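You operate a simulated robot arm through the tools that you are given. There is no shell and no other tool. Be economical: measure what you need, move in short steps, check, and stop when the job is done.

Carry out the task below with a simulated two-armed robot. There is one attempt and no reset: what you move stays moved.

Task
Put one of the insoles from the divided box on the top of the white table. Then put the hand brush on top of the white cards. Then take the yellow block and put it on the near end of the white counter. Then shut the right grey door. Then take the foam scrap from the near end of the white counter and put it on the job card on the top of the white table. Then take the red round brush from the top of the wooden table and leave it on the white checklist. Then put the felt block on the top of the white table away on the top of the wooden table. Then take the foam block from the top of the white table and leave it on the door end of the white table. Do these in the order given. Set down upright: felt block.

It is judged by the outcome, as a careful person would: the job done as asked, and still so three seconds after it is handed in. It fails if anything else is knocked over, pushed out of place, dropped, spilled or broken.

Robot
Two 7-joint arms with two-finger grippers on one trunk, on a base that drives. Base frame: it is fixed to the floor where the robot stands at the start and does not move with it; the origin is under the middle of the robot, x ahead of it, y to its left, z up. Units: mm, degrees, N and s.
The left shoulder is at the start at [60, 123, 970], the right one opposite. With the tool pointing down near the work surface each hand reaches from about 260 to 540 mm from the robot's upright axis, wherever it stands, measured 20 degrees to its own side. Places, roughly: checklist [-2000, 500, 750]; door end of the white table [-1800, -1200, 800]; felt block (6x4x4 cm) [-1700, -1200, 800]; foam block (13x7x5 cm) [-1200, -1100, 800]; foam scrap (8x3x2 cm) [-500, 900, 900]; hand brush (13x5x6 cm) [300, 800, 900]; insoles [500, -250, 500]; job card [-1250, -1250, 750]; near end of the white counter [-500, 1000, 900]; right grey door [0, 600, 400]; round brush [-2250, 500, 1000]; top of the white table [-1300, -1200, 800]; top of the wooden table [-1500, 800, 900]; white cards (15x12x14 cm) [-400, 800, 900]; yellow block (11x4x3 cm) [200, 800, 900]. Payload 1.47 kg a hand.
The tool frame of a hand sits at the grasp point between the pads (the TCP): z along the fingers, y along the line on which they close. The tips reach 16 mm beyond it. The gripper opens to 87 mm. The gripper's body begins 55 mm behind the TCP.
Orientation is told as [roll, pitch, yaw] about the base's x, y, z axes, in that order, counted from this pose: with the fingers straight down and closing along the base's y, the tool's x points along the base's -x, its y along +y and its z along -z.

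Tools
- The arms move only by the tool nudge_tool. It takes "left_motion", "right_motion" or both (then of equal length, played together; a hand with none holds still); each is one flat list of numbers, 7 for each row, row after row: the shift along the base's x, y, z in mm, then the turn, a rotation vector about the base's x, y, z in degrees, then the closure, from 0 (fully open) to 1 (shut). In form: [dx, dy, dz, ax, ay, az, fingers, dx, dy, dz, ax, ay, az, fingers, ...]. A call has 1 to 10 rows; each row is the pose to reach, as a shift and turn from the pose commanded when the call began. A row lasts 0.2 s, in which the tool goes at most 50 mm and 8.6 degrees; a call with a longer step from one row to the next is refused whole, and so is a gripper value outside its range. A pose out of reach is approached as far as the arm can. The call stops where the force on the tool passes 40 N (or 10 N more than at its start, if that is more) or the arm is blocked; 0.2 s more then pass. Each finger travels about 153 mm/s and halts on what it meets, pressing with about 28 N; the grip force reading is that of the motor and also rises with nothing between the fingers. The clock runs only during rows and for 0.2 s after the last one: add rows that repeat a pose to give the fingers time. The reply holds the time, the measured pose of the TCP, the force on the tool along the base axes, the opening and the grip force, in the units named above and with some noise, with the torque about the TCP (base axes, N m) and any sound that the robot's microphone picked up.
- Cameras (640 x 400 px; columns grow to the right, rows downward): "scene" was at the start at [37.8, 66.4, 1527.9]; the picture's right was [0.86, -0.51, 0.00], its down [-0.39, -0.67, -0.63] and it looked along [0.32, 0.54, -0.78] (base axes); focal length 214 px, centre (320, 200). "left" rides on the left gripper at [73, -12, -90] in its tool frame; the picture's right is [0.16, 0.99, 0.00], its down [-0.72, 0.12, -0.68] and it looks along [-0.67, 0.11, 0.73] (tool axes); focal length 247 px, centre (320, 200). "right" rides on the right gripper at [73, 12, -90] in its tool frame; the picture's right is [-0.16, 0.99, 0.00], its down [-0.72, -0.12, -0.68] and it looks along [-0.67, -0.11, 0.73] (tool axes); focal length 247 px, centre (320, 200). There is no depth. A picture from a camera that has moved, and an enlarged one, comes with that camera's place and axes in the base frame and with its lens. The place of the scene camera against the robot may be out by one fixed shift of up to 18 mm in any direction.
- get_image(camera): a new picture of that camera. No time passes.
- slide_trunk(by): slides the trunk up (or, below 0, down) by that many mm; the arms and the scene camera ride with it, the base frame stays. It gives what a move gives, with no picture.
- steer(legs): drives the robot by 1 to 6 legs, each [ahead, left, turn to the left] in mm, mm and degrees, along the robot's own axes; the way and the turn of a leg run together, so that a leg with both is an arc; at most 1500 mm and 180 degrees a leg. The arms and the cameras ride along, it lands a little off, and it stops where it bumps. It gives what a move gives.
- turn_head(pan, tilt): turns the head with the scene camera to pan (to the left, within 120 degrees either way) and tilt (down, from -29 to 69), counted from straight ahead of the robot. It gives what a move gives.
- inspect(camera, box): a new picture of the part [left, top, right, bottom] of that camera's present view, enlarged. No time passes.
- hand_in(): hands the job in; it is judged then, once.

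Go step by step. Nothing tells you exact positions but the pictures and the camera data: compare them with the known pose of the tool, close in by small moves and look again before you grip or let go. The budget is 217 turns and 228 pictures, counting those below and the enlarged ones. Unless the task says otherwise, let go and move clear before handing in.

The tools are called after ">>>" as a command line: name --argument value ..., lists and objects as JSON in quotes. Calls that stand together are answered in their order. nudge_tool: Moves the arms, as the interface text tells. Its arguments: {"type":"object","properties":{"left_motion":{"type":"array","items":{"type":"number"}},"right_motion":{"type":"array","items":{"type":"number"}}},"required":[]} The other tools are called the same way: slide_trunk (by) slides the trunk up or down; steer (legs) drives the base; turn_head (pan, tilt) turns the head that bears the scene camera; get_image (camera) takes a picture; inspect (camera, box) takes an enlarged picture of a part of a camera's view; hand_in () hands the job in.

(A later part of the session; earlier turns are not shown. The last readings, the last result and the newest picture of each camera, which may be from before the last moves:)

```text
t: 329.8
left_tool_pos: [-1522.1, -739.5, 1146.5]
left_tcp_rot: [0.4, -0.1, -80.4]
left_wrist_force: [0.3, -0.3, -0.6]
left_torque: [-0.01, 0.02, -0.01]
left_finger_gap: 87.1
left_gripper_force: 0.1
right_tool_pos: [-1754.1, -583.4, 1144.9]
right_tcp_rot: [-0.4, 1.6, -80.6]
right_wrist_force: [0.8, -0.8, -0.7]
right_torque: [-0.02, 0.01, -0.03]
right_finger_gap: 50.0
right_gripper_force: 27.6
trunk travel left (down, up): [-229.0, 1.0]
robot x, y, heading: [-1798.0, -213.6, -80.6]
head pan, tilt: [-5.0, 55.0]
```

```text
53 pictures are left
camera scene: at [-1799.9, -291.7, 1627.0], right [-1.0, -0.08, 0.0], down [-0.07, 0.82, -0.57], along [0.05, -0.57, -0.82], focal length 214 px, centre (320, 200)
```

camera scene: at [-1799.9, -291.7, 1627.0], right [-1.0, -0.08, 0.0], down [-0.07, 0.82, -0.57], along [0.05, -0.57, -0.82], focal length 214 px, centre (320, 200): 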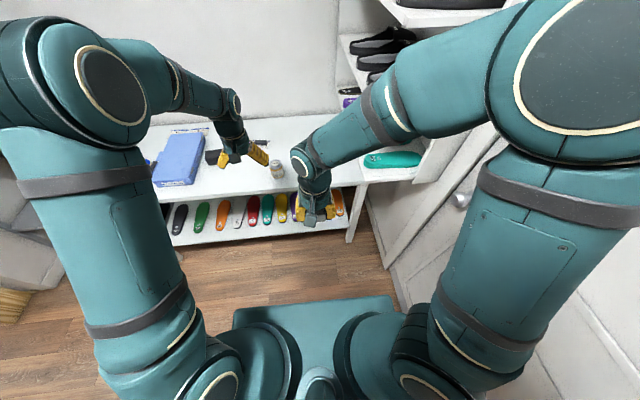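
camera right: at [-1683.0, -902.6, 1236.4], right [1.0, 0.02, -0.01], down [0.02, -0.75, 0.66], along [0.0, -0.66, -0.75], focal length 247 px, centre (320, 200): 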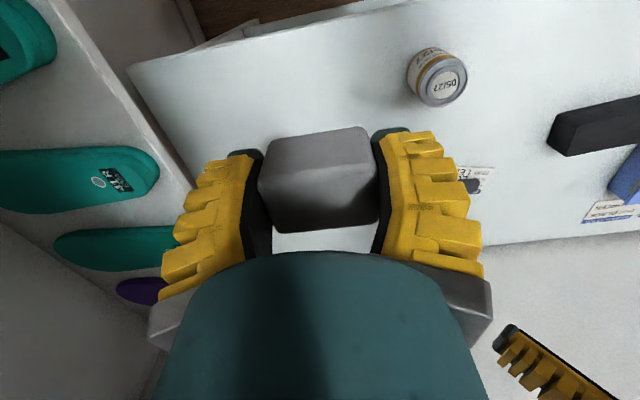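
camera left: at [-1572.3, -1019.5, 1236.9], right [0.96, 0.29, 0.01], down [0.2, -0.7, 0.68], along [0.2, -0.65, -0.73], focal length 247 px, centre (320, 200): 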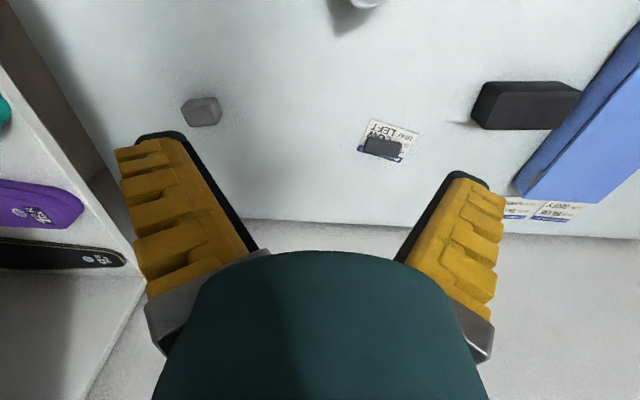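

Block held level. Pulling the left hand in a little and turning to face the wooden table.

>>> nudge_tool --left_motion '[-7, 45, 10, 0, 0, 0, 0, -15, 90, 20, 0, 0, 0, 0, -22, 135, 30, 0, 0, 0, 0, -27, 165, 40, 0, 0, 0, 0]'

>>> steer --legs '[[0, 0, 180], [0, 55, 0.5], [180, 0, 0]]'

>>> turn_head --pan 0 --tilt 50

>>> get_image --camera "scene"

```text
t: 330.8
left_tool_pos: [-1549.1, -573.2, 1187.4]
left_tcp_rot: [0.5, -0.2, -80.6]
left_wrist_force: [-0.3, 0.9, -0.2]
left_torque: [0.03, 0.03, -0.01]
left_finger_gap: 87.1
left_gripper_force: 0.0
right_tool_pos: [-1753.1, -582.8, 1144.2]
right_tcp_rot: [-0.5, 1.6, -80.6]
right_wrist_force: [0.0, -1.1, 0.5]
right_torque: [-0.01, -0.05, 0.01]
right_finger_gap: 50.3
right_gripper_force: 28.0
trunk travel left (down, up): [-229.0, 1.0]
robot x, y, heading: [-1795.4, -208.7, -80.5]
head pan, tilt: [-5.0, 55.0]
```

```text
t: 340.4
left_tool_pos: [-2119.6, 328.7, 1185.3]
left_tcp_rot: [0.5, -0.1, 98.4]
left_wrist_force: [0.8, -0.7, 0.3]
left_torque: [-0.02, 0.01, 0.01]
left_finger_gap: 86.8
left_gripper_force: 0.1
right_tool_pos: [-1914.5, 334.7, 1141.7]
right_tcp_rot: [-0.3, 1.6, 98.4]
right_wrist_force: [-0.7, 0.1, 0.1]
right_torque: [-0.01, 0.01, -0.02]
right_finger_gap: 50.0
right_gripper_force: 28.3
trunk travel left (down, up): [-229.0, 1.0]
robot x, y, heading: [-1883.0, -40.3, 98.5]
head pan, tilt: [-5.0, 55.0]
```

```text
t: 341.0
left_tool_pos: [-2120.6, 329.0, 1186.6]
left_tcp_rot: [0.5, -0.1, 98.4]
left_wrist_force: [0.5, -0.9, 0.6]
left_torque: [-0.01, -0.02, 0.02]
left_finger_gap: 86.8
left_gripper_force: 0.1
right_tool_pos: [-1915.6, 333.7, 1143.6]
right_tcp_rot: [-0.3, 1.8, 98.3]
right_wrist_force: [-0.3, 0.3, -1.1]
right_torque: [0.01, 0.03, 0.0]
right_finger_gap: 50.3
right_gripper_force: 27.5
trunk travel left (down, up): [-229.0, 1.0]
robot x, y, heading: [-1879.5, -41.4, 98.5]
head pan, tilt: [0.0, 50.0]
```

```text
52 pictures are left
camera scene: at [-1902.6, 47.5, 1633.4], right [0.99, 0.15, 0.0], down [0.11, -0.76, -0.64], along [-0.1, 0.64, -0.77], focal length 214 px, centre (320, 200)
```

scene: 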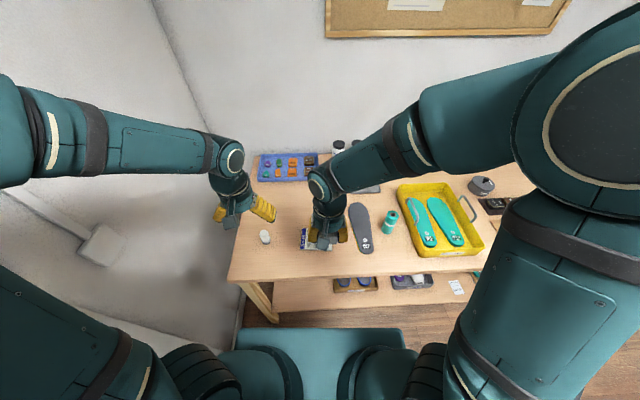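

Moving in the last bit, then extending the right hand over the free spot behind the checklist.

>>> steer --legs '[[45, 0, 1]]'

>>> nudge_tool --right_motion '[-10, 35, 0, 0, 0, 0, 0.65, -20, 72, 0, 0, 0, 0, 0.65, -30, 108, 0, 0, 0, 0, 0.65, -40, 145, -5, 0, 0, 0, 0.65, -50, 182, -25, 0, 0, 0, 0.65, -60, 218, -50, 0, 0, 0, 0.65, -66, 240, -85, 0, 0, 0, 0.65, -66, 240, -125, 0, 0, 0, 0.65, -66, 240, -125, 0, 0, 0, 0.65]'

>>> get_image --camera "right"

>>> get_image --camera "scene"

```text
t: 341.9
left_tool_pos: [-2133.7, 368.9, 1186.1]
left_tcp_rot: [0.6, -0.1, 99.4]
left_wrist_force: [-0.7, 0.7, -1.1]
left_torque: [-0.02, -0.03, 0.01]
left_finger_gap: 87.1
left_gripper_force: 0.0
right_tool_pos: [-1928.9, 377.4, 1143.0]
right_tcp_rot: [-0.2, 1.8, 99.2]
right_wrist_force: [0.7, -0.6, -1.1]
right_torque: [-0.02, -0.01, 0.0]
right_finger_gap: 50.1
right_gripper_force: 28.6
trunk travel left (down, up): [-229.0, 1.0]
robot x, y, heading: [-1886.8, 2.1, 99.5]
head pan, tilt: [0.0, 50.0]
```

```text
t: 343.9
left_tool_pos: [-2133.3, 367.3, 1186.5]
left_tcp_rot: [0.5, -0.2, 99.3]
left_wrist_force: [0.2, 0.3, 0.7]
left_torque: [0.02, -0.03, 0.0]
left_finger_gap: 87.0
left_gripper_force: 0.0
right_tool_pos: [-1992.0, 616.4, 1016.6]
right_tcp_rot: [-0.3, 1.6, 99.3]
right_wrist_force: [-0.1, 0.3, -0.6]
right_torque: [-0.02, 0.01, 0.01]
right_finger_gap: 49.9
right_gripper_force: 28.4
trunk travel left (down, up): [-229.0, 1.0]
robot x, y, heading: [-1888.8, 4.2, 99.4]
head pan, tilt: [0.0, 50.0]
```

```text
51 pictures are left
camera right: at [-1993.4, 546.0, 1109.0], right [-1.0, 0.0, -0.01], down [-0.01, 0.75, 0.66], along [0.0, 0.66, -0.75], focal length 247 px, centre (320, 200)
```

right: 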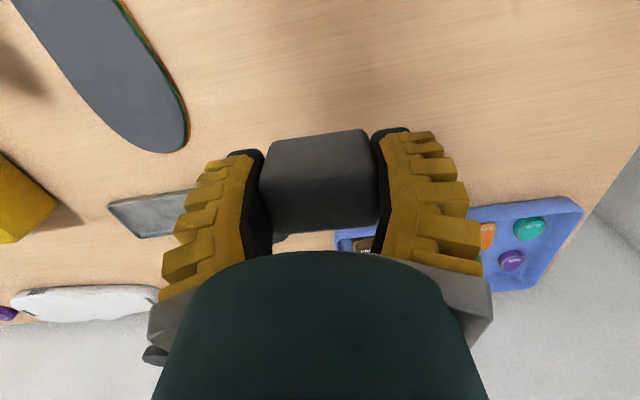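

```text
50 pictures are left
camera scene: at [-1910.8, 89.9, 1633.5], right [0.99, 0.17, 0.0], down [0.13, -0.76, -0.64], along [-0.11, 0.63, -0.77], focal length 214 px, centre (320, 200)
```

scene: 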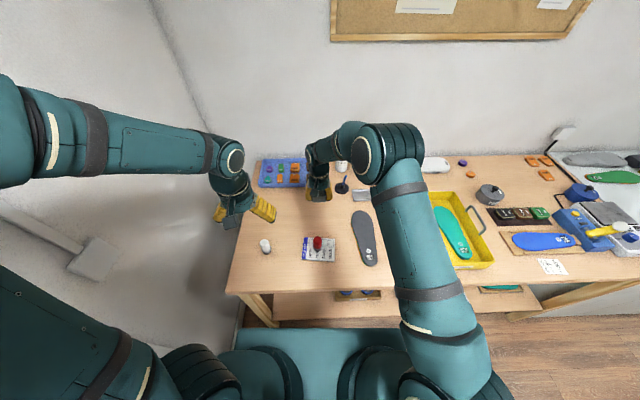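

Clear spot beneath. Lowering to near the table, then in fine steps.

>>> nudge_tool --right_motion '[0, 0, -40, 0, 0, 0, 0.65, 0, 0, -75, 0, 0, 0, 0.65, 0, 0, -98, 0, 0, 0, 0.65, 0, 0, -98, 0, 0, 0, 0.65]'

>>> nudge_tool --right_motion '[0, 0, -4, 0, 0, 0, 0.65, 0, 0, -7, 0, 0, 0, 0.65, 0, 0, -10, 0, 0, 0, 0.65, 0, 0, -13, 0, 0, 0, 0.65]'

>>> get_image --camera "right"

```text
t: 344.9
left_tool_pos: [-2134.3, 366.6, 1186.8]
left_tcp_rot: [0.5, -0.1, 99.4]
left_wrist_force: [-0.2, -0.6, 0.4]
left_torque: [0.02, 0.03, 0.0]
left_finger_gap: 86.9
left_gripper_force: 0.1
right_tool_pos: [-1993.9, 617.1, 919.4]
right_tcp_rot: [-0.3, 1.5, 99.4]
right_wrist_force: [-0.1, 0.9, -0.5]
right_torque: [0.04, 0.01, 0.02]
right_finger_gap: 49.8
right_gripper_force: 28.0
trunk travel left (down, up): [-229.0, 1.0]
robot x, y, heading: [-1883.8, 3.8, 99.5]
head pan, tilt: [0.0, 50.0]
```

```text
t: 345.9
left_tool_pos: [-2133.0, 367.5, 1185.1]
left_tcp_rot: [0.4, 0.0, 99.3]
left_wrist_force: [0.1, -0.1, 0.3]
left_torque: [0.03, -0.03, 0.0]
left_finger_gap: 87.2
left_gripper_force: 0.0
right_tool_pos: [-1993.1, 615.3, 906.8]
right_tcp_rot: [-0.3, 1.7, 99.3]
right_wrist_force: [0.6, 0.2, -0.2]
right_torque: [-0.01, 0.02, 0.04]
right_finger_gap: 49.9
right_gripper_force: 28.1
trunk travel left (down, up): [-229.0, 1.0]
robot x, y, heading: [-1887.9, 4.2, 99.3]
head pan, tilt: [0.0, 50.0]
```

```text
49 pictures are left
camera right: at [-1994.4, 545.9, 999.5], right [-1.0, 0.0, -0.01], down [-0.01, 0.75, 0.66], along [0.0, 0.66, -0.75], focal length 247 px, centre (320, 200)
```

right: 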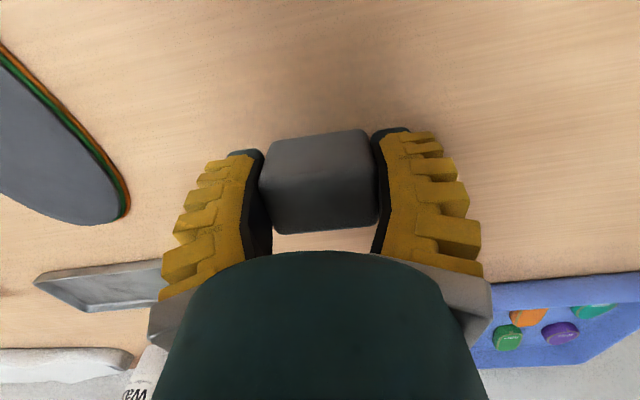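

No contact yet; stepping further down.

>>> nudge_tool --right_motion '[0, 0, -3, 0, 0, 0, 0.65, 0, 0, -6, 0, 0, 0, 0.65, 0, 0, -9, 0, 0, 0, 0.65]'

>>> nudge_tool --right_motion '[0, 0, -2, 0, 0, 0, 0.65, 0, 0, -4, 0, 0, 0, 0.65]'

```text
t: 346.7
left_tool_pos: [-2133.2, 366.5, 1187.9]
left_tcp_rot: [0.5, -0.1, 99.3]
left_wrist_force: [-0.2, 1.2, 0.7]
left_torque: [-0.03, -0.01, 0.05]
left_finger_gap: 86.9
left_gripper_force: 0.0
right_tool_pos: [-1993.6, 616.1, 898.0]
right_tcp_rot: [-0.4, 1.8, 99.3]
right_wrist_force: [0.2, -0.3, -0.6]
right_torque: [-0.03, 0.03, 0.02]
right_finger_gap: 49.9
right_gripper_force: 27.8
trunk travel left (down, up): [-229.0, 1.0]
robot x, y, heading: [-1886.1, -0.0, 99.7]
head pan, tilt: [0.0, 50.0]
```

```text
t: 347.3
left_tool_pos: [-2133.1, 367.9, 1186.4]
left_tcp_rot: [0.5, -0.1, 99.3]
left_wrist_force: [0.5, 0.1, 0.3]
left_torque: [-0.01, -0.01, 0.0]
left_finger_gap: 87.0
left_gripper_force: 0.0
right_tool_pos: [-1993.7, 617.3, 894.5]
right_tcp_rot: [-0.3, 1.6, 99.3]
right_wrist_force: [1.0, 0.6, -0.9]
right_torque: [0.0, 0.02, -0.01]
right_finger_gap: 50.1
right_gripper_force: 27.9
trunk travel left (down, up): [-229.0, 1.0]
robot x, y, heading: [-1887.4, 3.6, 99.3]
head pan, tilt: [0.0, 50.0]
```

>>> nudge_tool --right_motion '[0, 0, -3, 0, 0, 0, 0.65, 0, 0, -6, 0, 0, 0, 0.65, 0, 0, -9, 0, 0, 0, 0.65]'

>>> inspect --camera "scene" --box '[270, 130, 370, 260]'

```text
t: 348.1
left_tool_pos: [-2133.6, 365.5, 1187.5]
left_tcp_rot: [0.6, -0.2, 99.2]
left_wrist_force: [-0.9, 0.7, -0.1]
left_torque: [0.01, 0.02, -0.03]
left_finger_gap: 87.0
left_gripper_force: 0.0
right_tool_pos: [-1993.2, 616.3, 887.5]
right_tcp_rot: [-0.4, 1.4, 99.3]
right_wrist_force: [1.4, -3.1, 18.3]
right_torque: [-0.07, 0.02, 0.0]
right_finger_gap: 50.3
right_gripper_force: 28.3
trunk travel left (down, up): [-229.0, 1.0]
robot x, y, heading: [-1884.2, 4.6, 99.1]
head pan, tilt: [0.0, 50.0]
```

```text
3.08 times, centred on (320, 195) of scene
camera zoom: at [-1910.4, 88.2, 1633.8], right [0.99, 0.16, 0.0], down [0.13, -0.75, -0.64], along [-0.11, 0.64, -0.77], focal length 660 px, centre (320, 215)
```

zoom: 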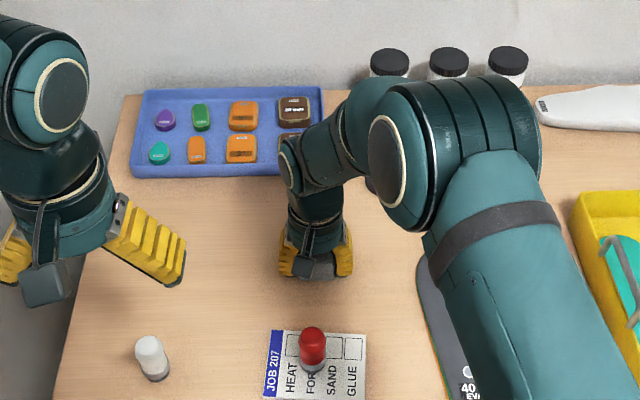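

Contact. Easing off, opening and rising.

>>> nudge_tool --right_motion '[0, 0, 2, 0, 0, 0, 0.55, 0, 0, 2, 0, 0, 0, 0.35, 0, 0, 2, 0, 0, 0, 0.15, 0, 0, 2, 0, 0, 0, 0, 0, 0, 2, 0, 0, 0, 0]'

>>> nudge_tool --right_motion '[0, 0, 30, 0, 0, 0, 0, 0, 0, 75, 0, 0, 0, 0, 0, 0, 120, 0, 0, 0, 0, 0, 0, 165, 0, 0, 0, 0, 5, -30, 195, 0, 0, 0, 0, 12, -70, 220, 0, 0, 0, 0, 20, -110, 240, 0, 0, 0, 0, 30, -150, 250, 0, 0, 0, 0, 40, -190, 250, 0, 0, 0, 0, 50, -230, 250, 0, 0, 0, 0]'

>>> inspect --camera "scene" --box '[270, 130, 370, 260]'

```text
t: 349.3
left_tool_pos: [-2133.3, 367.5, 1187.2]
left_tcp_rot: [0.6, -0.2, 99.3]
left_wrist_force: [-0.3, -0.1, 0.0]
left_torque: [-0.01, 0.01, -0.01]
left_finger_gap: 87.2
left_gripper_force: 0.1
right_tool_pos: [-1993.4, 616.7, 886.3]
right_tcp_rot: [-0.3, 1.7, 99.3]
right_wrist_force: [1.0, 0.7, 0.0]
right_torque: [0.02, 0.05, -0.02]
right_finger_gap: 87.2
right_gripper_force: 0.0
trunk travel left (down, up): [-229.0, 1.0]
robot x, y, heading: [-1886.6, 5.5, 99.5]
head pan, tilt: [0.0, 50.0]
```

```text
t: 351.5
left_tool_pos: [-2132.1, 366.6, 1186.8]
left_tcp_rot: [0.5, -0.1, 99.3]
left_wrist_force: [-1.0, -0.3, -0.1]
left_torque: [0.0, 0.02, -0.04]
left_finger_gap: 87.0
left_gripper_force: 0.1
right_tool_pos: [-1942.4, 386.0, 1138.6]
right_tcp_rot: [-0.3, 1.6, 99.3]
right_wrist_force: [0.0, -0.9, 0.7]
right_torque: [0.08, -0.01, 0.03]
right_finger_gap: 87.1
right_gripper_force: 0.2
trunk travel left (down, up): [-229.0, 1.0]
robot x, y, heading: [-1884.4, 3.0, 99.6]
head pan, tilt: [0.0, 50.0]
```

```text
3.08 times, centred on (320, 195) of scene
camera zoom: at [-1910.1, 88.9, 1633.6], right [0.99, 0.17, 0.0], down [0.13, -0.75, -0.64], along [-0.11, 0.63, -0.77], focal length 660 px, centre (320, 215)
```

zoom: 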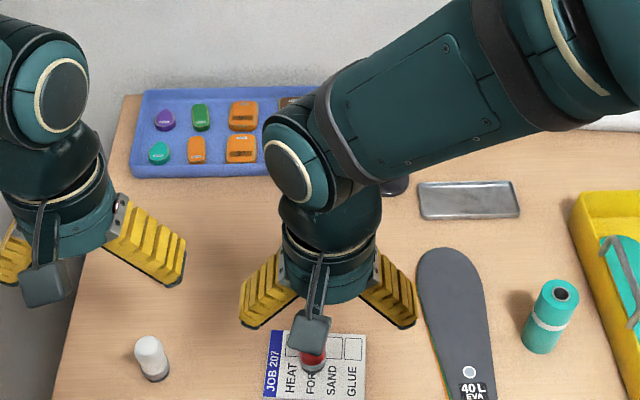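

The hand hides the block; backing off and checking it.

>>> steer --legs '[[-240, 0, 0]]'

>>> inspect --camera "scene" --box '[240, 100, 400, 230]'

```text
t: 353.3
left_tool_pos: [-2095.1, 133.5, 1188.0]
left_tcp_rot: [0.5, -0.1, 99.5]
left_wrist_force: [-0.1, 0.5, 0.8]
left_torque: [0.01, 0.0, -0.02]
left_finger_gap: 87.0
left_gripper_force: 0.0
right_tool_pos: [-1904.7, 154.8, 1137.8]
right_tcp_rot: [-0.4, 1.7, 99.5]
right_wrist_force: [0.6, 0.7, -0.7]
right_torque: [0.01, 0.01, -0.02]
right_finger_gap: 87.1
right_gripper_force: 0.1
trunk travel left (down, up): [-229.0, 1.0]
robot x, y, heading: [-1847.2, -230.8, 99.5]
head pan, tilt: [0.0, 50.0]
```

```text
3.08 times, centred on (320, 165) of scene
camera zoom: at [-1871.6, -143.8, 1633.5], right [0.99, 0.17, 0.0], down [0.13, -0.76, -0.64], along [-0.11, 0.63, -0.77], focal length 660 px, centre (320, 308)
```

zoom: 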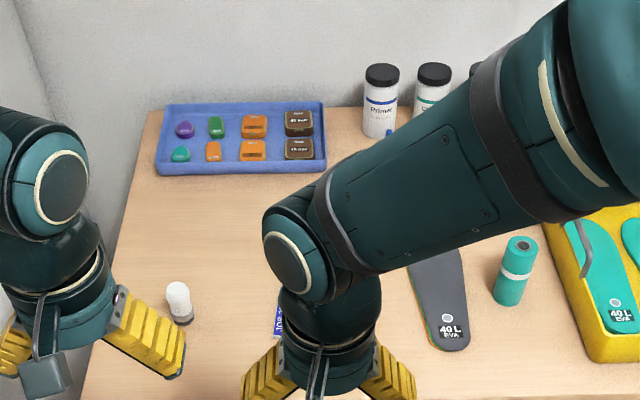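

>>> get_image --camera "right"

```text
45 pictures are left
camera right: at [-1906.1, 85.0, 1231.2], right [-1.0, -0.01, -0.01], down [-0.01, 0.75, 0.66], along [0.0, 0.66, -0.75], focal length 247 px, centre (320, 200)
```

right: 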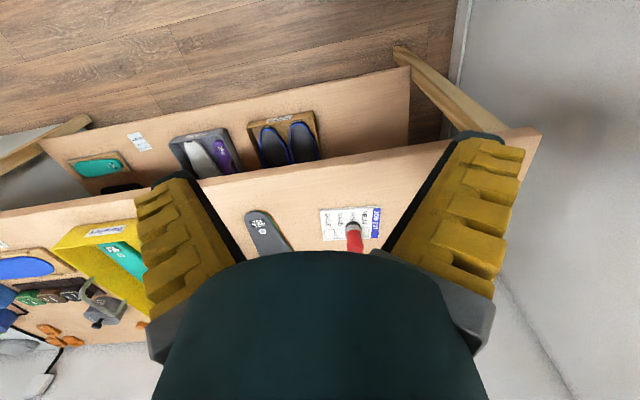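

Felt block is hidden by the arm here; I'll verify it while turning. Driving to the foam block at the white table.

>>> steer --legs '[[0, 0, -180]]'

>>> steer --legs '[[0, 560, 0.5]]'

>>> turn_head --pan -5 --tilt 50

>>> get_image --camera "scene"

>>> turn_head --pan -120 --tilt 25

>>> get_image --camera "scene"

```text
t: 361.0
left_tool_pos: [-1586.1, -584.8, 1186.8]
left_tcp_rot: [0.4, -0.1, -78.6]
left_wrist_force: [0.5, -0.2, -0.5]
left_torque: [-0.05, -0.03, 0.0]
left_finger_gap: 87.0
left_gripper_force: 0.0
right_tool_pos: [-1774.5, -612.0, 1138.0]
right_tcp_rot: [-0.3, 1.7, -78.5]
right_wrist_force: [0.7, 0.1, 0.6]
right_torque: [-0.02, 0.01, 0.01]
right_finger_gap: 86.8
right_gripper_force: 0.1
trunk travel left (down, up): [-229.0, 1.0]
robot x, y, heading: [-1849.2, -228.0, -78.4]
head pan, tilt: [0.0, 50.0]
```

```text
t: 366.4
left_tool_pos: [-1029.3, -467.0, 1185.8]
left_tcp_rot: [0.5, -0.1, -78.3]
left_wrist_force: [-0.1, 0.1, 0.4]
left_torque: [-0.02, 0.0, 0.01]
left_finger_gap: 87.2
left_gripper_force: 0.2
right_tool_pos: [-1219.4, -497.6, 1138.8]
right_tcp_rot: [-0.4, 1.7, -78.4]
right_wrist_force: [-0.2, -0.3, -0.4]
right_torque: [0.0, 0.0, 0.0]
right_finger_gap: 86.9
right_gripper_force: 0.0
trunk travel left (down, up): [-229.0, 1.0]
robot x, y, heading: [-1291.9, -115.8, -78.1]
head pan, tilt: [0.0, 50.0]
```

```text
t: 367.1
left_tool_pos: [-1030.5, -468.0, 1186.9]
left_tcp_rot: [0.5, -0.1, -78.3]
left_wrist_force: [-0.8, 0.3, -0.8]
left_torque: [-0.01, 0.02, 0.0]
left_finger_gap: 86.9
left_gripper_force: 0.0
right_tool_pos: [-1220.1, -497.2, 1137.7]
right_tcp_rot: [-0.4, 1.7, -78.4]
right_wrist_force: [0.8, -0.5, -0.4]
right_torque: [0.01, 0.02, -0.02]
right_finger_gap: 87.1
right_gripper_force: 0.1
trunk travel left (down, up): [-229.0, 1.0]
robot x, y, heading: [-1290.0, -112.1, -78.5]
head pan, tilt: [-5.0, 50.0]
```

```text
44 pictures are left
camera scene: at [-1291.9, -199.7, 1633.5], right [-0.99, -0.12, 0.0], down [-0.09, 0.76, -0.64], along [0.08, -0.64, -0.77], focal length 214 px, centre (320, 200)
```

scene: 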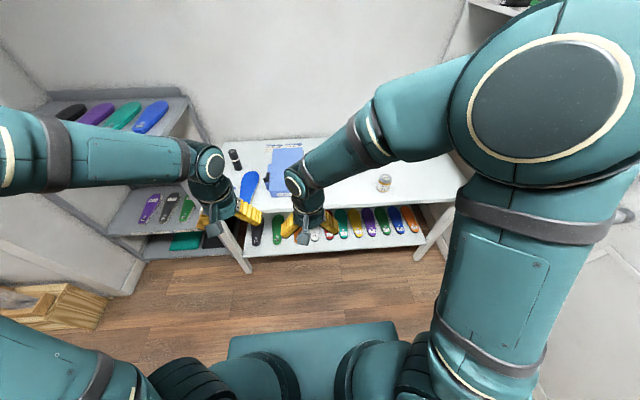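

```text
t: 369.0
left_tool_pos: [-1030.6, -468.7, 1187.4]
left_tcp_rot: [0.5, -0.1, -78.3]
left_wrist_force: [0.8, 0.3, -0.9]
left_torque: [0.0, 0.0, 0.0]
left_finger_gap: 87.0
left_gripper_force: 0.0
right_tool_pos: [-1219.9, -497.0, 1138.3]
right_tcp_rot: [-0.4, 1.7, -78.4]
right_wrist_force: [-0.4, -0.6, -0.8]
right_torque: [0.03, 0.0, 0.04]
right_finger_gap: 87.1
right_gripper_force: 0.0
trunk travel left (down, up): [-229.0, 1.0]
robot x, y, heading: [-1291.8, -115.9, -78.1]
head pan, tilt: [-120.0, 25.0]
```

```text
43 pictures are left
camera scene: at [-1388.8, -94.6, 1670.9], right [0.31, 0.95, 0.0], down [0.4, -0.13, -0.91], along [-0.86, 0.28, -0.42], focal length 214 px, centre (320, 200)
```

scene: 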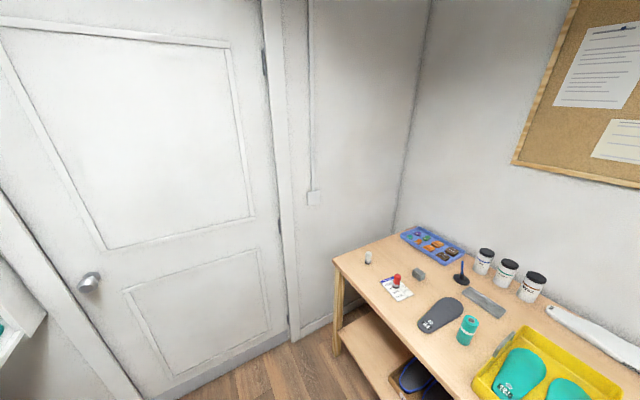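

Felt block and red brush are fine on the wooden table. Driving up to the white table for the foam block.

>>> steer --legs '[[0, 0, -1.8], [400, 0, 0]]'

>>> get_image --camera "right"

```text
t: 371.9
left_tool_pos: [-979.0, -864.9, 1186.1]
left_tcp_rot: [0.5, -0.1, -80.7]
left_wrist_force: [0.0, -0.3, 0.0]
left_torque: [0.02, 0.0, 0.05]
left_finger_gap: 87.2
left_gripper_force: 0.0
right_tool_pos: [-1168.8, -885.9, 1138.8]
right_tcp_rot: [-0.3, 1.7, -80.6]
right_wrist_force: [-0.7, 0.4, 0.1]
right_torque: [0.01, 0.02, 0.01]
right_finger_gap: 86.9
right_gripper_force: 0.1
trunk travel left (down, up): [-229.0, 1.0]
robot x, y, heading: [-1224.1, -501.6, -80.6]
head pan, tilt: [-120.0, 25.0]
```

```text
42 pictures are left
camera right: at [-1168.6, -813.8, 1230.9], right [1.0, 0.0, -0.01], down [0.01, -0.75, 0.66], along [0.0, -0.66, -0.75], focal length 247 px, centre (320, 200)
```

right: 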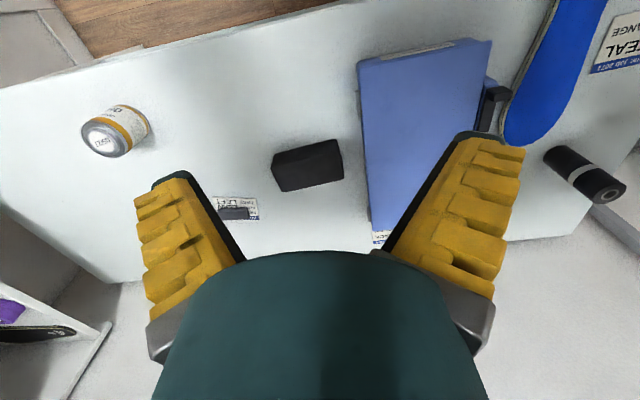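

Foam block centre ≈ (-1191, -1056), long side along the table. Rotating the right gripper 90° while moving above it.

>>> nudge_tool --right_motion '[-2, -17, -15, 0, 0, 8.5, 0, -4, -34, -30, 0, 0, 17, 0, -6, -51, -45, 0, 0, 25.5, 0, -9, -68, -60, 0, 0, 34, 0, -11, -85, -75, 0, 0, 42.5, 0, -13, -102, -90, 0, 0, 51, 0, -16, -119, -105, 0, 0, 59.5, 0, -18, -136, -120, 0, 0, 68, 0, -20, -153, -135, 0, 0, 76.5, 0, -22, -168, -150, 0, 0, 85, 0]'

>>> nudge_tool --right_motion '[0, 0, -10, 0, 0, 7, 0, 0, 0, -20, 0, 0, 7, 0]'

>>> get_image --camera "right"

>>> turn_head --pan -5 --tilt 58

>>> get_image --camera "scene"

```text
t: 374.1
left_tool_pos: [-978.7, -865.4, 1186.4]
left_tcp_rot: [0.4, -0.1, -80.8]
left_wrist_force: [0.3, -0.7, 0.2]
left_torque: [0.02, -0.02, 0.01]
left_finger_gap: 87.0
left_gripper_force: 0.0
right_tool_pos: [-1189.9, -1055.0, 988.0]
right_tcp_rot: [-0.3, 1.7, 4.4]
right_wrist_force: [0.5, 0.7, 0.8]
right_torque: [-0.01, -0.01, 0.03]
right_finger_gap: 87.0
right_gripper_force: 0.1
trunk travel left (down, up): [-229.0, 1.0]
robot x, y, heading: [-1225.3, -497.8, -80.6]
head pan, tilt: [-120.0, 25.0]
```

```text
t: 374.6
left_tool_pos: [-978.4, -864.8, 1186.3]
left_tcp_rot: [0.4, -0.1, -80.7]
left_wrist_force: [0.6, 0.5, 0.5]
left_torque: [0.01, 0.01, -0.01]
left_finger_gap: 86.9
left_gripper_force: 0.0
right_tool_pos: [-1191.6, -1054.6, 969.2]
right_tcp_rot: [-0.5, 1.7, 11.4]
right_wrist_force: [-0.7, 0.5, -0.2]
right_torque: [-0.01, -0.05, -0.03]
right_finger_gap: 87.1
right_gripper_force: 0.1
trunk travel left (down, up): [-229.0, 1.0]
robot x, y, heading: [-1226.2, -499.8, -80.4]
head pan, tilt: [-120.0, 25.0]
```

```text
41 pictures are left
camera right: at [-1263.2, -1054.2, 1061.4], right [-0.04, 1.0, -0.01], down [0.75, 0.04, 0.66], along [0.66, 0.02, -0.75], focal length 247 px, centre (320, 200)
```

right: 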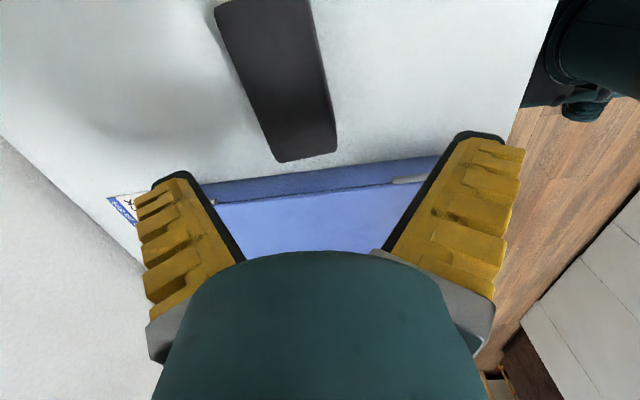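

```text
t: 376.6
left_tool_pos: [-978.0, -865.0, 1186.5]
left_tcp_rot: [0.5, -0.1, -80.6]
left_wrist_force: [-0.1, -0.3, 0.3]
left_torque: [0.02, -0.05, 0.02]
left_finger_gap: 87.0
left_gripper_force: 0.2
right_tool_pos: [-1191.4, -1054.6, 968.6]
right_tcp_rot: [-0.4, 1.7, 11.5]
right_wrist_force: [0.0, 0.6, -0.6]
right_torque: [0.0, -0.01, 0.0]
right_finger_gap: 87.3
right_gripper_force: 0.2
trunk travel left (down, up): [-229.0, 1.0]
robot x, y, heading: [-1226.9, -498.6, -80.4]
head pan, tilt: [-5.0, 58.0]
```

```text
40 pictures are left
camera scene: at [-1229.6, -578.2, 1623.3], right [-1.0, -0.08, 0.0], down [-0.07, 0.85, -0.53], along [0.04, -0.53, -0.85], focal length 214 px, centre (320, 200)
```

scene: 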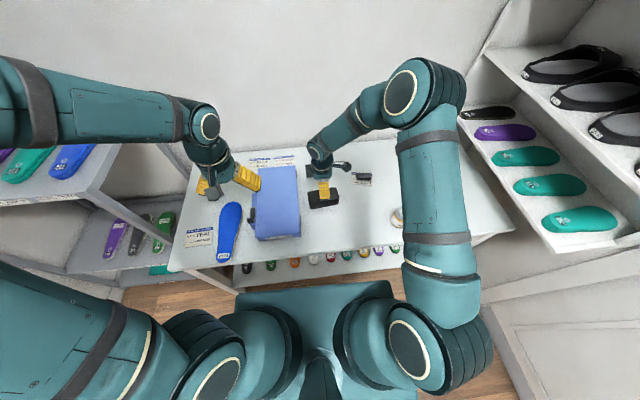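

The block is centred near (-1203, -1080), turned 17°. Adjusting and descending to just above it.

>>> nudge_tool --right_motion '[-5, -12, -25, 0, 0, 3, 0, -11, -25, -55, 0, 0, 6, 0, -11, -25, -75, 0, 0, 6, 0, -11, -25, -75, 0, 0, 6, 0]'

>>> get_image --camera "right"

>>> inspect --camera "scene" --box '[270, 130, 390, 230]'

```text
t: 377.6
left_tool_pos: [-977.7, -864.1, 1186.0]
left_tcp_rot: [0.5, -0.1, -80.7]
left_wrist_force: [0.2, -1.1, 0.3]
left_torque: [0.01, 0.02, 0.02]
left_finger_gap: 86.7
left_gripper_force: 0.0
right_tool_pos: [-1203.4, -1077.7, 892.5]
right_tcp_rot: [-0.4, 1.7, 17.4]
right_wrist_force: [-0.5, -0.3, -0.9]
right_torque: [-0.04, 0.01, 0.02]
right_finger_gap: 87.1
right_gripper_force: 0.0
trunk travel left (down, up): [-229.0, 1.0]
robot x, y, heading: [-1224.9, -504.5, -80.5]
head pan, tilt: [-5.0, 58.0]
```

```text
39 pictures are left
camera right: at [-1274.5, -1086.4, 985.7], right [-0.14, 0.99, -0.01], down [0.74, 0.12, 0.66], along [0.65, 0.09, -0.75], focal length 247 px, centre (320, 200)
```

right: 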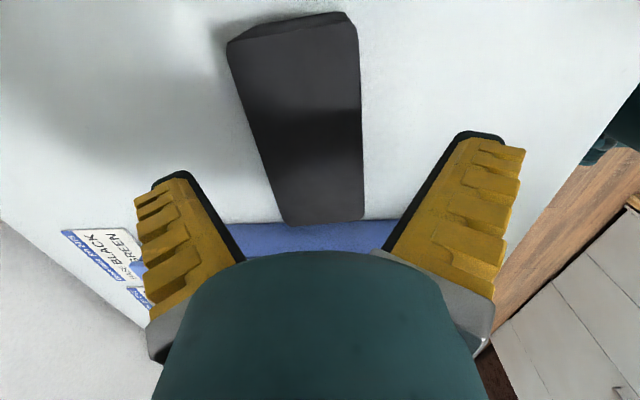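

```text
4.00 times, centred on (330, 180) of scene
camera zoom: at [-1229.8, -578.0, 1623.3], right [-1.0, -0.08, 0.0], down [-0.07, 0.85, -0.53], along [0.04, -0.53, -0.85], focal length 858 px, centre (280, 280)
```

zoom: 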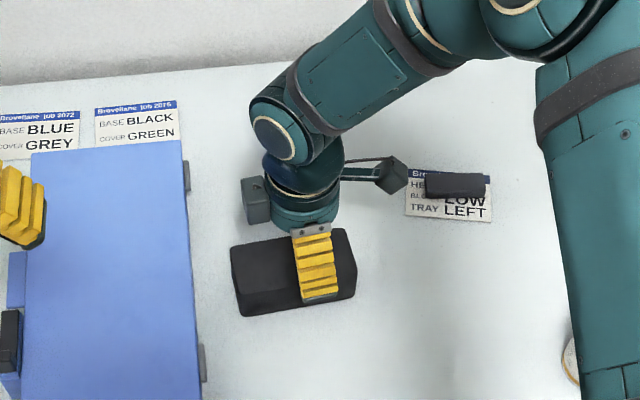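

Aligned within a few mm. Descending around the block and closing.

>>> nudge_tool --right_motion '[5, -3, -20, 0, 0, 0, 0, 5, -3, -40, 0, 0, 0, 0, 5, -3, -58, 0, 0, 0, 0, 5, -3, -58, 0, 0, 0, 0.1, 5, -3, -58, 0, 0, 0, 0.4, 5, -3, -58, 0, 0, 0, 0.4]'

>>> get_image --camera "right"

```text
t: 379.0
left_tool_pos: [-978.9, -864.5, 1185.4]
left_tcp_rot: [0.5, -0.1, -80.7]
left_wrist_force: [0.4, 0.4, 0.6]
left_torque: [0.04, 0.04, 0.01]
left_finger_gap: 86.8
left_gripper_force: 0.0
right_tool_pos: [-1196.6, -1083.9, 835.9]
right_tcp_rot: [-0.3, 1.7, 17.4]
right_wrist_force: [0.1, -0.1, -0.2]
right_torque: [0.0, 0.0, 0.01]
right_finger_gap: 67.2
right_gripper_force: 28.1
trunk travel left (down, up): [-229.0, 1.0]
robot x, y, heading: [-1228.0, -501.0, -80.0]
head pan, tilt: [-5.0, 58.0]
```

```text
37 pictures are left
camera right: at [-1268.7, -1090.6, 928.4], right [-0.14, 0.99, -0.01], down [0.74, 0.12, 0.66], along [0.65, 0.09, -0.75], focal length 247 px, centre (320, 200)
```

right: 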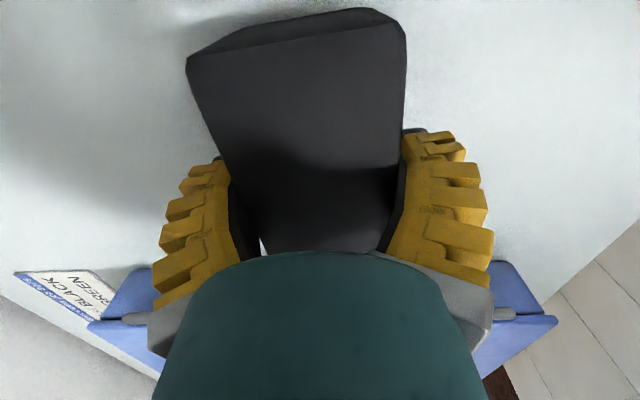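

Gripped (67 mm). Lifting clear, then driving sideways along the table to the door end.

>>> nudge_tool --right_motion '[0, 0, 30, 0, 0, 0, 0.5, 0, 0, 75, 0, 0, 0, 0.5, 0, 0, 120, 0, 0, 0, 0.5, 0, 0, 165, 0, 0, 0, 0.5, 0, 0, 205, 0, 0, 0, 0.5]'

>>> get_image --camera "right"

>>> steer --legs '[[-40, 0, 0.5], [0, -400, 0]]'

>>> turn_head --pan -20 --tilt 52

>>> get_image --camera "scene"

```text
t: 380.2
left_tool_pos: [-978.6, -864.2, 1187.4]
left_tcp_rot: [0.7, -0.1, -80.7]
left_wrist_force: [-0.6, 0.8, -0.9]
left_torque: [-0.01, -0.02, 0.03]
left_finger_gap: 86.9
left_gripper_force: 0.1
right_tool_pos: [-1195.0, -1081.7, 1041.6]
right_tcp_rot: [-0.4, 1.7, 17.5]
right_wrist_force: [0.1, 0.5, -0.2]
right_torque: [0.0, 0.02, 0.02]
right_finger_gap: 67.1
right_gripper_force: 28.2
trunk travel left (down, up): [-229.0, 1.0]
robot x, y, heading: [-1227.9, -502.2, -80.4]
head pan, tilt: [-5.0, 58.0]
```

```text
36 pictures are left
camera right: at [-1267.2, -1090.3, 1133.9], right [-0.14, 0.99, -0.01], down [0.74, 0.12, 0.66], along [0.65, 0.09, -0.75], focal length 247 px, centre (320, 200)
```

right: 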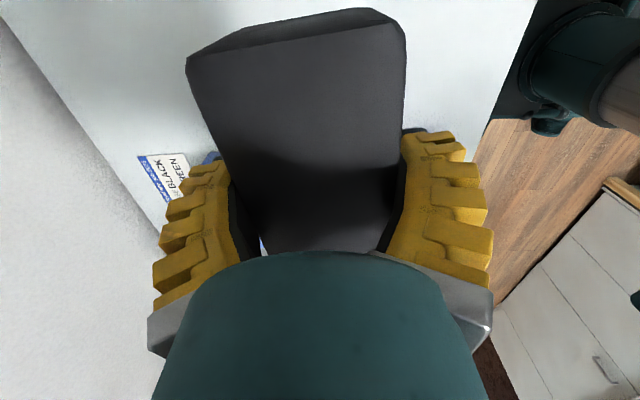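

```text
t: 384.8
left_tool_pos: [-1382.3, -894.0, 1187.0]
left_tcp_rot: [0.5, -0.1, -80.6]
left_wrist_force: [0.3, 0.0, 1.0]
left_torque: [0.01, 0.03, 0.02]
left_finger_gap: 87.1
left_gripper_force: 0.1
right_tool_pos: [-1597.9, -1112.3, 1040.3]
right_tcp_rot: [-0.4, 1.8, 17.4]
right_wrist_force: [1.0, 0.3, -1.1]
right_torque: [0.03, 0.0, -0.03]
right_finger_gap: 67.0
right_gripper_force: 28.3
trunk travel left (down, up): [-229.0, 1.0]
robot x, y, heading: [-1631.1, -534.4, -80.4]
head pan, tilt: [-5.0, 58.0]
```

```text
t: 385.5
left_tool_pos: [-1381.7, -893.7, 1186.4]
left_tcp_rot: [0.6, -0.1, -80.7]
left_wrist_force: [-0.5, 0.1, 0.5]
left_torque: [-0.03, 0.03, 0.0]
left_finger_gap: 87.2
left_gripper_force: 0.0
right_tool_pos: [-1598.0, -1112.6, 1039.1]
right_tcp_rot: [-0.4, 1.7, 17.5]
right_wrist_force: [0.2, -0.8, -1.0]
right_torque: [-0.01, 0.01, 0.0]
right_finger_gap: 67.3
right_gripper_force: 28.1
trunk travel left (down, up): [-229.0, 1.0]
robot x, y, heading: [-1628.0, -528.3, -80.6]
head pan, tilt: [-20.0, 52.0]
```

```text
35 pictures are left
camera scene: at [-1652.2, -613.0, 1630.8], right [-0.98, 0.18, 0.0], down [0.14, 0.78, -0.62], along [-0.11, -0.61, -0.79], focal length 214 px, centre (320, 200)
```

scene: 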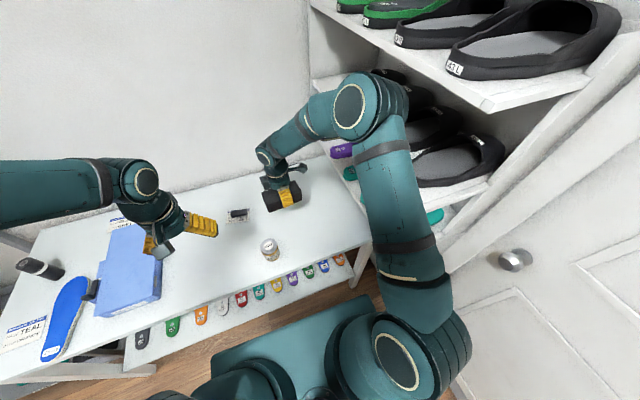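

Near the shoe shelf I must be careful: moving 100 mm right to the pose that worked before, then checking clearance.

>>> steer --legs '[[0, -100, 0.4]]'

>>> nudge_tool --right_motion '[-15, -5, -40, 0, 0, 0, 0.5, -30, -10, -80, 0, 0, 0, 0.5, -40, -12, -110, 0, 0, 0, 0.5]'

>>> get_image --camera "scene"

>>> get_image --camera "right"

```text
t: 386.9
left_tool_pos: [-1448.7, -900.9, 1186.9]
left_tcp_rot: [0.3, -0.3, -80.1]
left_wrist_force: [-0.1, -0.8, 0.1]
left_torque: [0.0, -0.01, -0.01]
left_finger_gap: 86.8
left_gripper_force: 0.1
right_tool_pos: [-1659.3, -1119.1, 1040.4]
right_tcp_rot: [-0.1, 1.9, 18.8]
right_wrist_force: [0.4, 0.2, -0.4]
right_torque: [0.0, 0.01, -0.01]
right_finger_gap: 66.8
right_gripper_force: 28.3
trunk travel left (down, up): [-229.0, 1.0]
robot x, y, heading: [-1704.1, -541.4, -80.1]
head pan, tilt: [-20.0, 52.0]
stopped in leg 1: the robot was blocked; the commanded pose is now the measured one
```

```text
t: 387.7
left_tool_pos: [-1455.7, -905.5, 1185.8]
left_tcp_rot: [0.5, -0.1, -80.1]
left_wrist_force: [-1.1, -1.4, 0.1]
left_torque: [0.03, 0.02, 0.01]
left_finger_gap: 86.8
left_gripper_force: 0.0
right_tool_pos: [-1704.7, -1134.7, 929.0]
right_tcp_rot: [-0.2, 1.4, 18.4]
right_wrist_force: [-0.7, 0.2, -1.1]
right_torque: [0.03, -0.02, 0.0]
right_finger_gap: 66.9
right_gripper_force: 28.4
trunk travel left (down, up): [-229.0, 1.0]
robot x, y, heading: [-1703.1, -543.5, -79.9]
head pan, tilt: [-20.0, 52.0]
```

```text
34 pictures are left
camera scene: at [-1728.1, -627.2, 1630.7], right [-0.98, 0.17, 0.0], down [0.14, 0.78, -0.61], along [-0.11, -0.61, -0.79], focal length 214 px, centre (320, 200)
```

scene: 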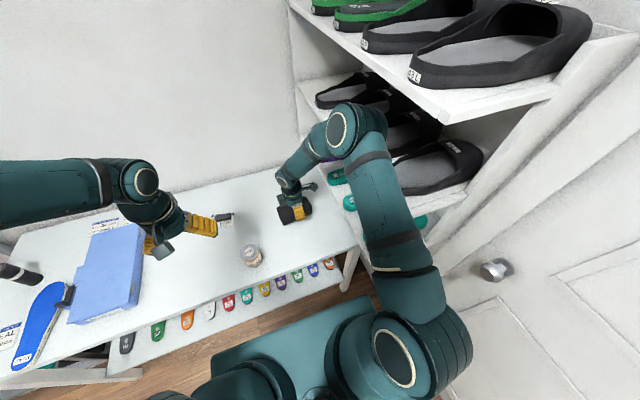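

```text
33 pictures are left
camera right: at [-1776.8, -1144.5, 1022.0], right [-0.16, 0.99, -0.01], down [0.74, 0.13, 0.66], along [0.65, 0.1, -0.75], focal length 247 px, centre (320, 200)
```

right: 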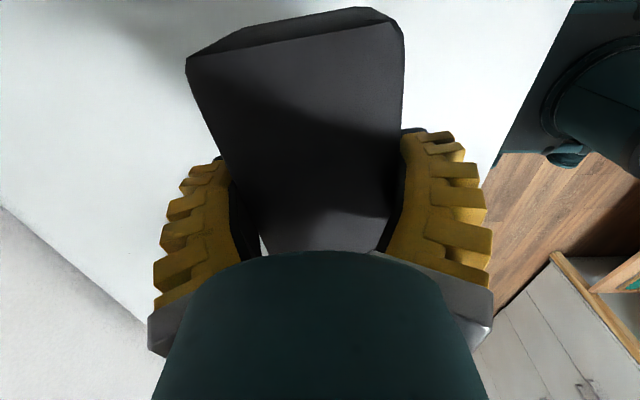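

The elbow touched the shelf and stopped. Zooming in to check shoes and elbow clearance.

>>> inspect --camera "scene" --box '[270, 50, 500, 250]'

```text
2.00 times, centred on (385, 150) of scene
camera zoom: at [-1728.1, -627.2, 1630.7], right [-0.98, 0.17, 0.0], down [0.14, 0.78, -0.61], along [-0.11, -0.61, -0.79], focal length 429 px, centre (190, 300)
```

zoom: 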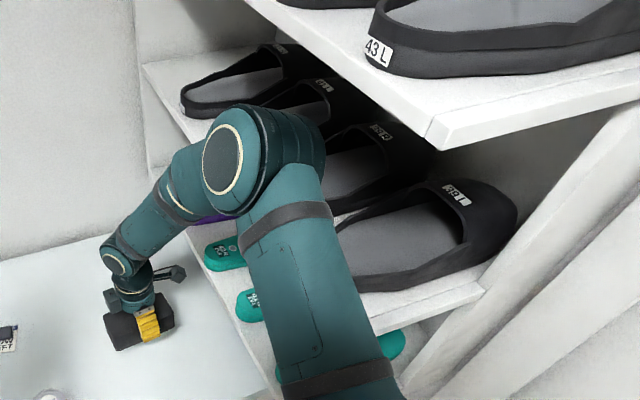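

Shoes look undisturbed. To gain door-end distance without moving the elbow outward, I'll step the base 50 mm left and extend the hand 100 mm right while lowering.

>>> steer --legs '[[0, 50, 0]]'

>>> nudge_tool --right_motion '[-15, -3, -10, 0, 0, 0, 0.5, -32, -6, -20, 0, 0, 0, 0.5, -49, -9, -30, 0, 0, 0, 0.5, -66, -12, -40, 0, 0, 0, 0.5, -83, -15, -45, 0, 0, 0, 0.5, -98, -17, -50, 0, 0, 0, 0.5]'

>>> get_image --camera "scene"

>>> get_image --camera "right"

```text
t: 388.8
left_tool_pos: [-1405.9, -895.4, 1186.7]
left_tcp_rot: [0.5, 0.0, -80.1]
left_wrist_force: [-0.4, 0.4, 0.0]
left_torque: [0.02, 0.0, 0.0]
left_finger_gap: 87.2
left_gripper_force: 0.1
right_tool_pos: [-1656.3, -1124.7, 930.7]
right_tcp_rot: [-0.2, 1.6, 18.4]
right_wrist_force: [0.6, -0.5, -1.3]
right_torque: [0.01, 0.0, 0.01]
right_finger_gap: 66.7
right_gripper_force: 28.4
trunk travel left (down, up): [-229.0, 1.0]
robot x, y, heading: [-1658.2, -536.3, -79.8]
head pan, tilt: [-20.0, 52.0]
```

```text
t: 390.2
left_tool_pos: [-1404.8, -895.6, 1187.3]
left_tcp_rot: [0.6, -0.1, -80.1]
left_wrist_force: [-0.8, -0.1, -0.6]
left_torque: [0.0, 0.01, -0.01]
left_finger_gap: 87.0
left_gripper_force: 0.1
right_tool_pos: [-1755.1, -1143.0, 880.4]
right_tcp_rot: [-0.2, 1.6, 18.5]
right_wrist_force: [0.1, 0.2, -0.2]
right_torque: [-0.01, -0.01, -0.02]
right_finger_gap: 66.6
right_gripper_force: 28.6
trunk travel left (down, up): [-229.0, 1.0]
robot x, y, heading: [-1658.5, -531.9, -79.9]
head pan, tilt: [-20.0, 52.0]
```

```text
31 pictures are left
camera scene: at [-1678.8, -617.2, 1630.8], right [-0.99, 0.17, 0.0], down [0.14, 0.78, -0.62], along [-0.11, -0.61, -0.79], focal length 214 px, centre (320, 200)
```

scene: 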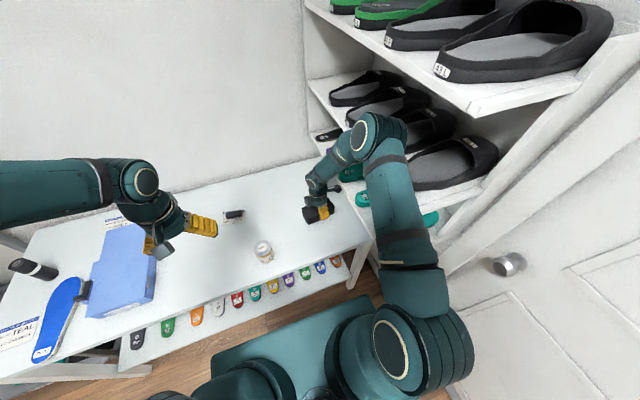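

```text
30 pictures are left
camera right: at [-1826.0, -1152.8, 973.3], right [-0.16, 0.99, -0.01], down [0.74, 0.13, 0.66], along [0.65, 0.1, -0.75], focal length 247 px, centre (320, 200)
```

right: 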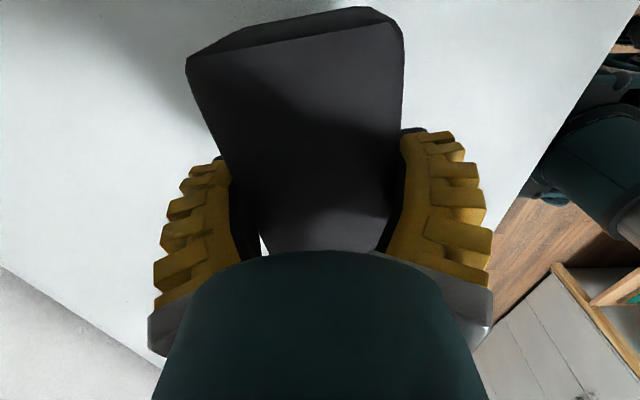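

The block is now over the door end. Lowering to contact.

>>> nudge_tool --right_motion '[0, 0, -20, 0, 0, 0, 0.5, 0, 0, -38, 0, 0, 0, 0.5, 0, 0, -42, 0, 0, 0, 0.5]'

>>> nudge_tool --right_motion '[0, 0, -3, 0, 0, 0, 0.5, 0, 0, -5, 0, 0, 0, 0.5]'

```text
t: 391.0
left_tool_pos: [-1406.2, -895.5, 1186.9]
left_tcp_rot: [0.6, -0.1, -80.1]
left_wrist_force: [0.7, 0.2, 0.8]
left_torque: [0.01, -0.01, -0.02]
left_finger_gap: 86.8
left_gripper_force: 0.1
right_tool_pos: [-1754.1, -1142.2, 837.4]
right_tcp_rot: [-0.2, 1.6, 18.3]
right_wrist_force: [-0.8, -0.8, -0.4]
right_torque: [0.03, 0.03, 0.01]
right_finger_gap: 66.7
right_gripper_force: 28.3
trunk travel left (down, up): [-229.0, 1.0]
robot x, y, heading: [-1657.5, -533.9, -79.8]
head pan, tilt: [-20.0, 52.0]
```

```text
t: 391.6
left_tool_pos: [-1405.6, -894.3, 1188.0]
left_tcp_rot: [0.4, -0.2, -80.1]
left_wrist_force: [-0.1, -0.3, -0.5]
left_torque: [0.01, 0.04, -0.02]
left_finger_gap: 87.0
left_gripper_force: 0.1
right_tool_pos: [-1754.5, -1142.7, 836.3]
right_tcp_rot: [-0.4, 1.6, 18.3]
right_wrist_force: [-2.9, 1.1, 18.4]
right_torque: [0.19, -0.38, 0.0]
right_finger_gap: 66.9
right_gripper_force: 28.4
trunk travel left (down, up): [-229.0, 1.0]
robot x, y, heading: [-1659.1, -535.3, -80.0]
head pan, tilt: [-20.0, 52.0]
```

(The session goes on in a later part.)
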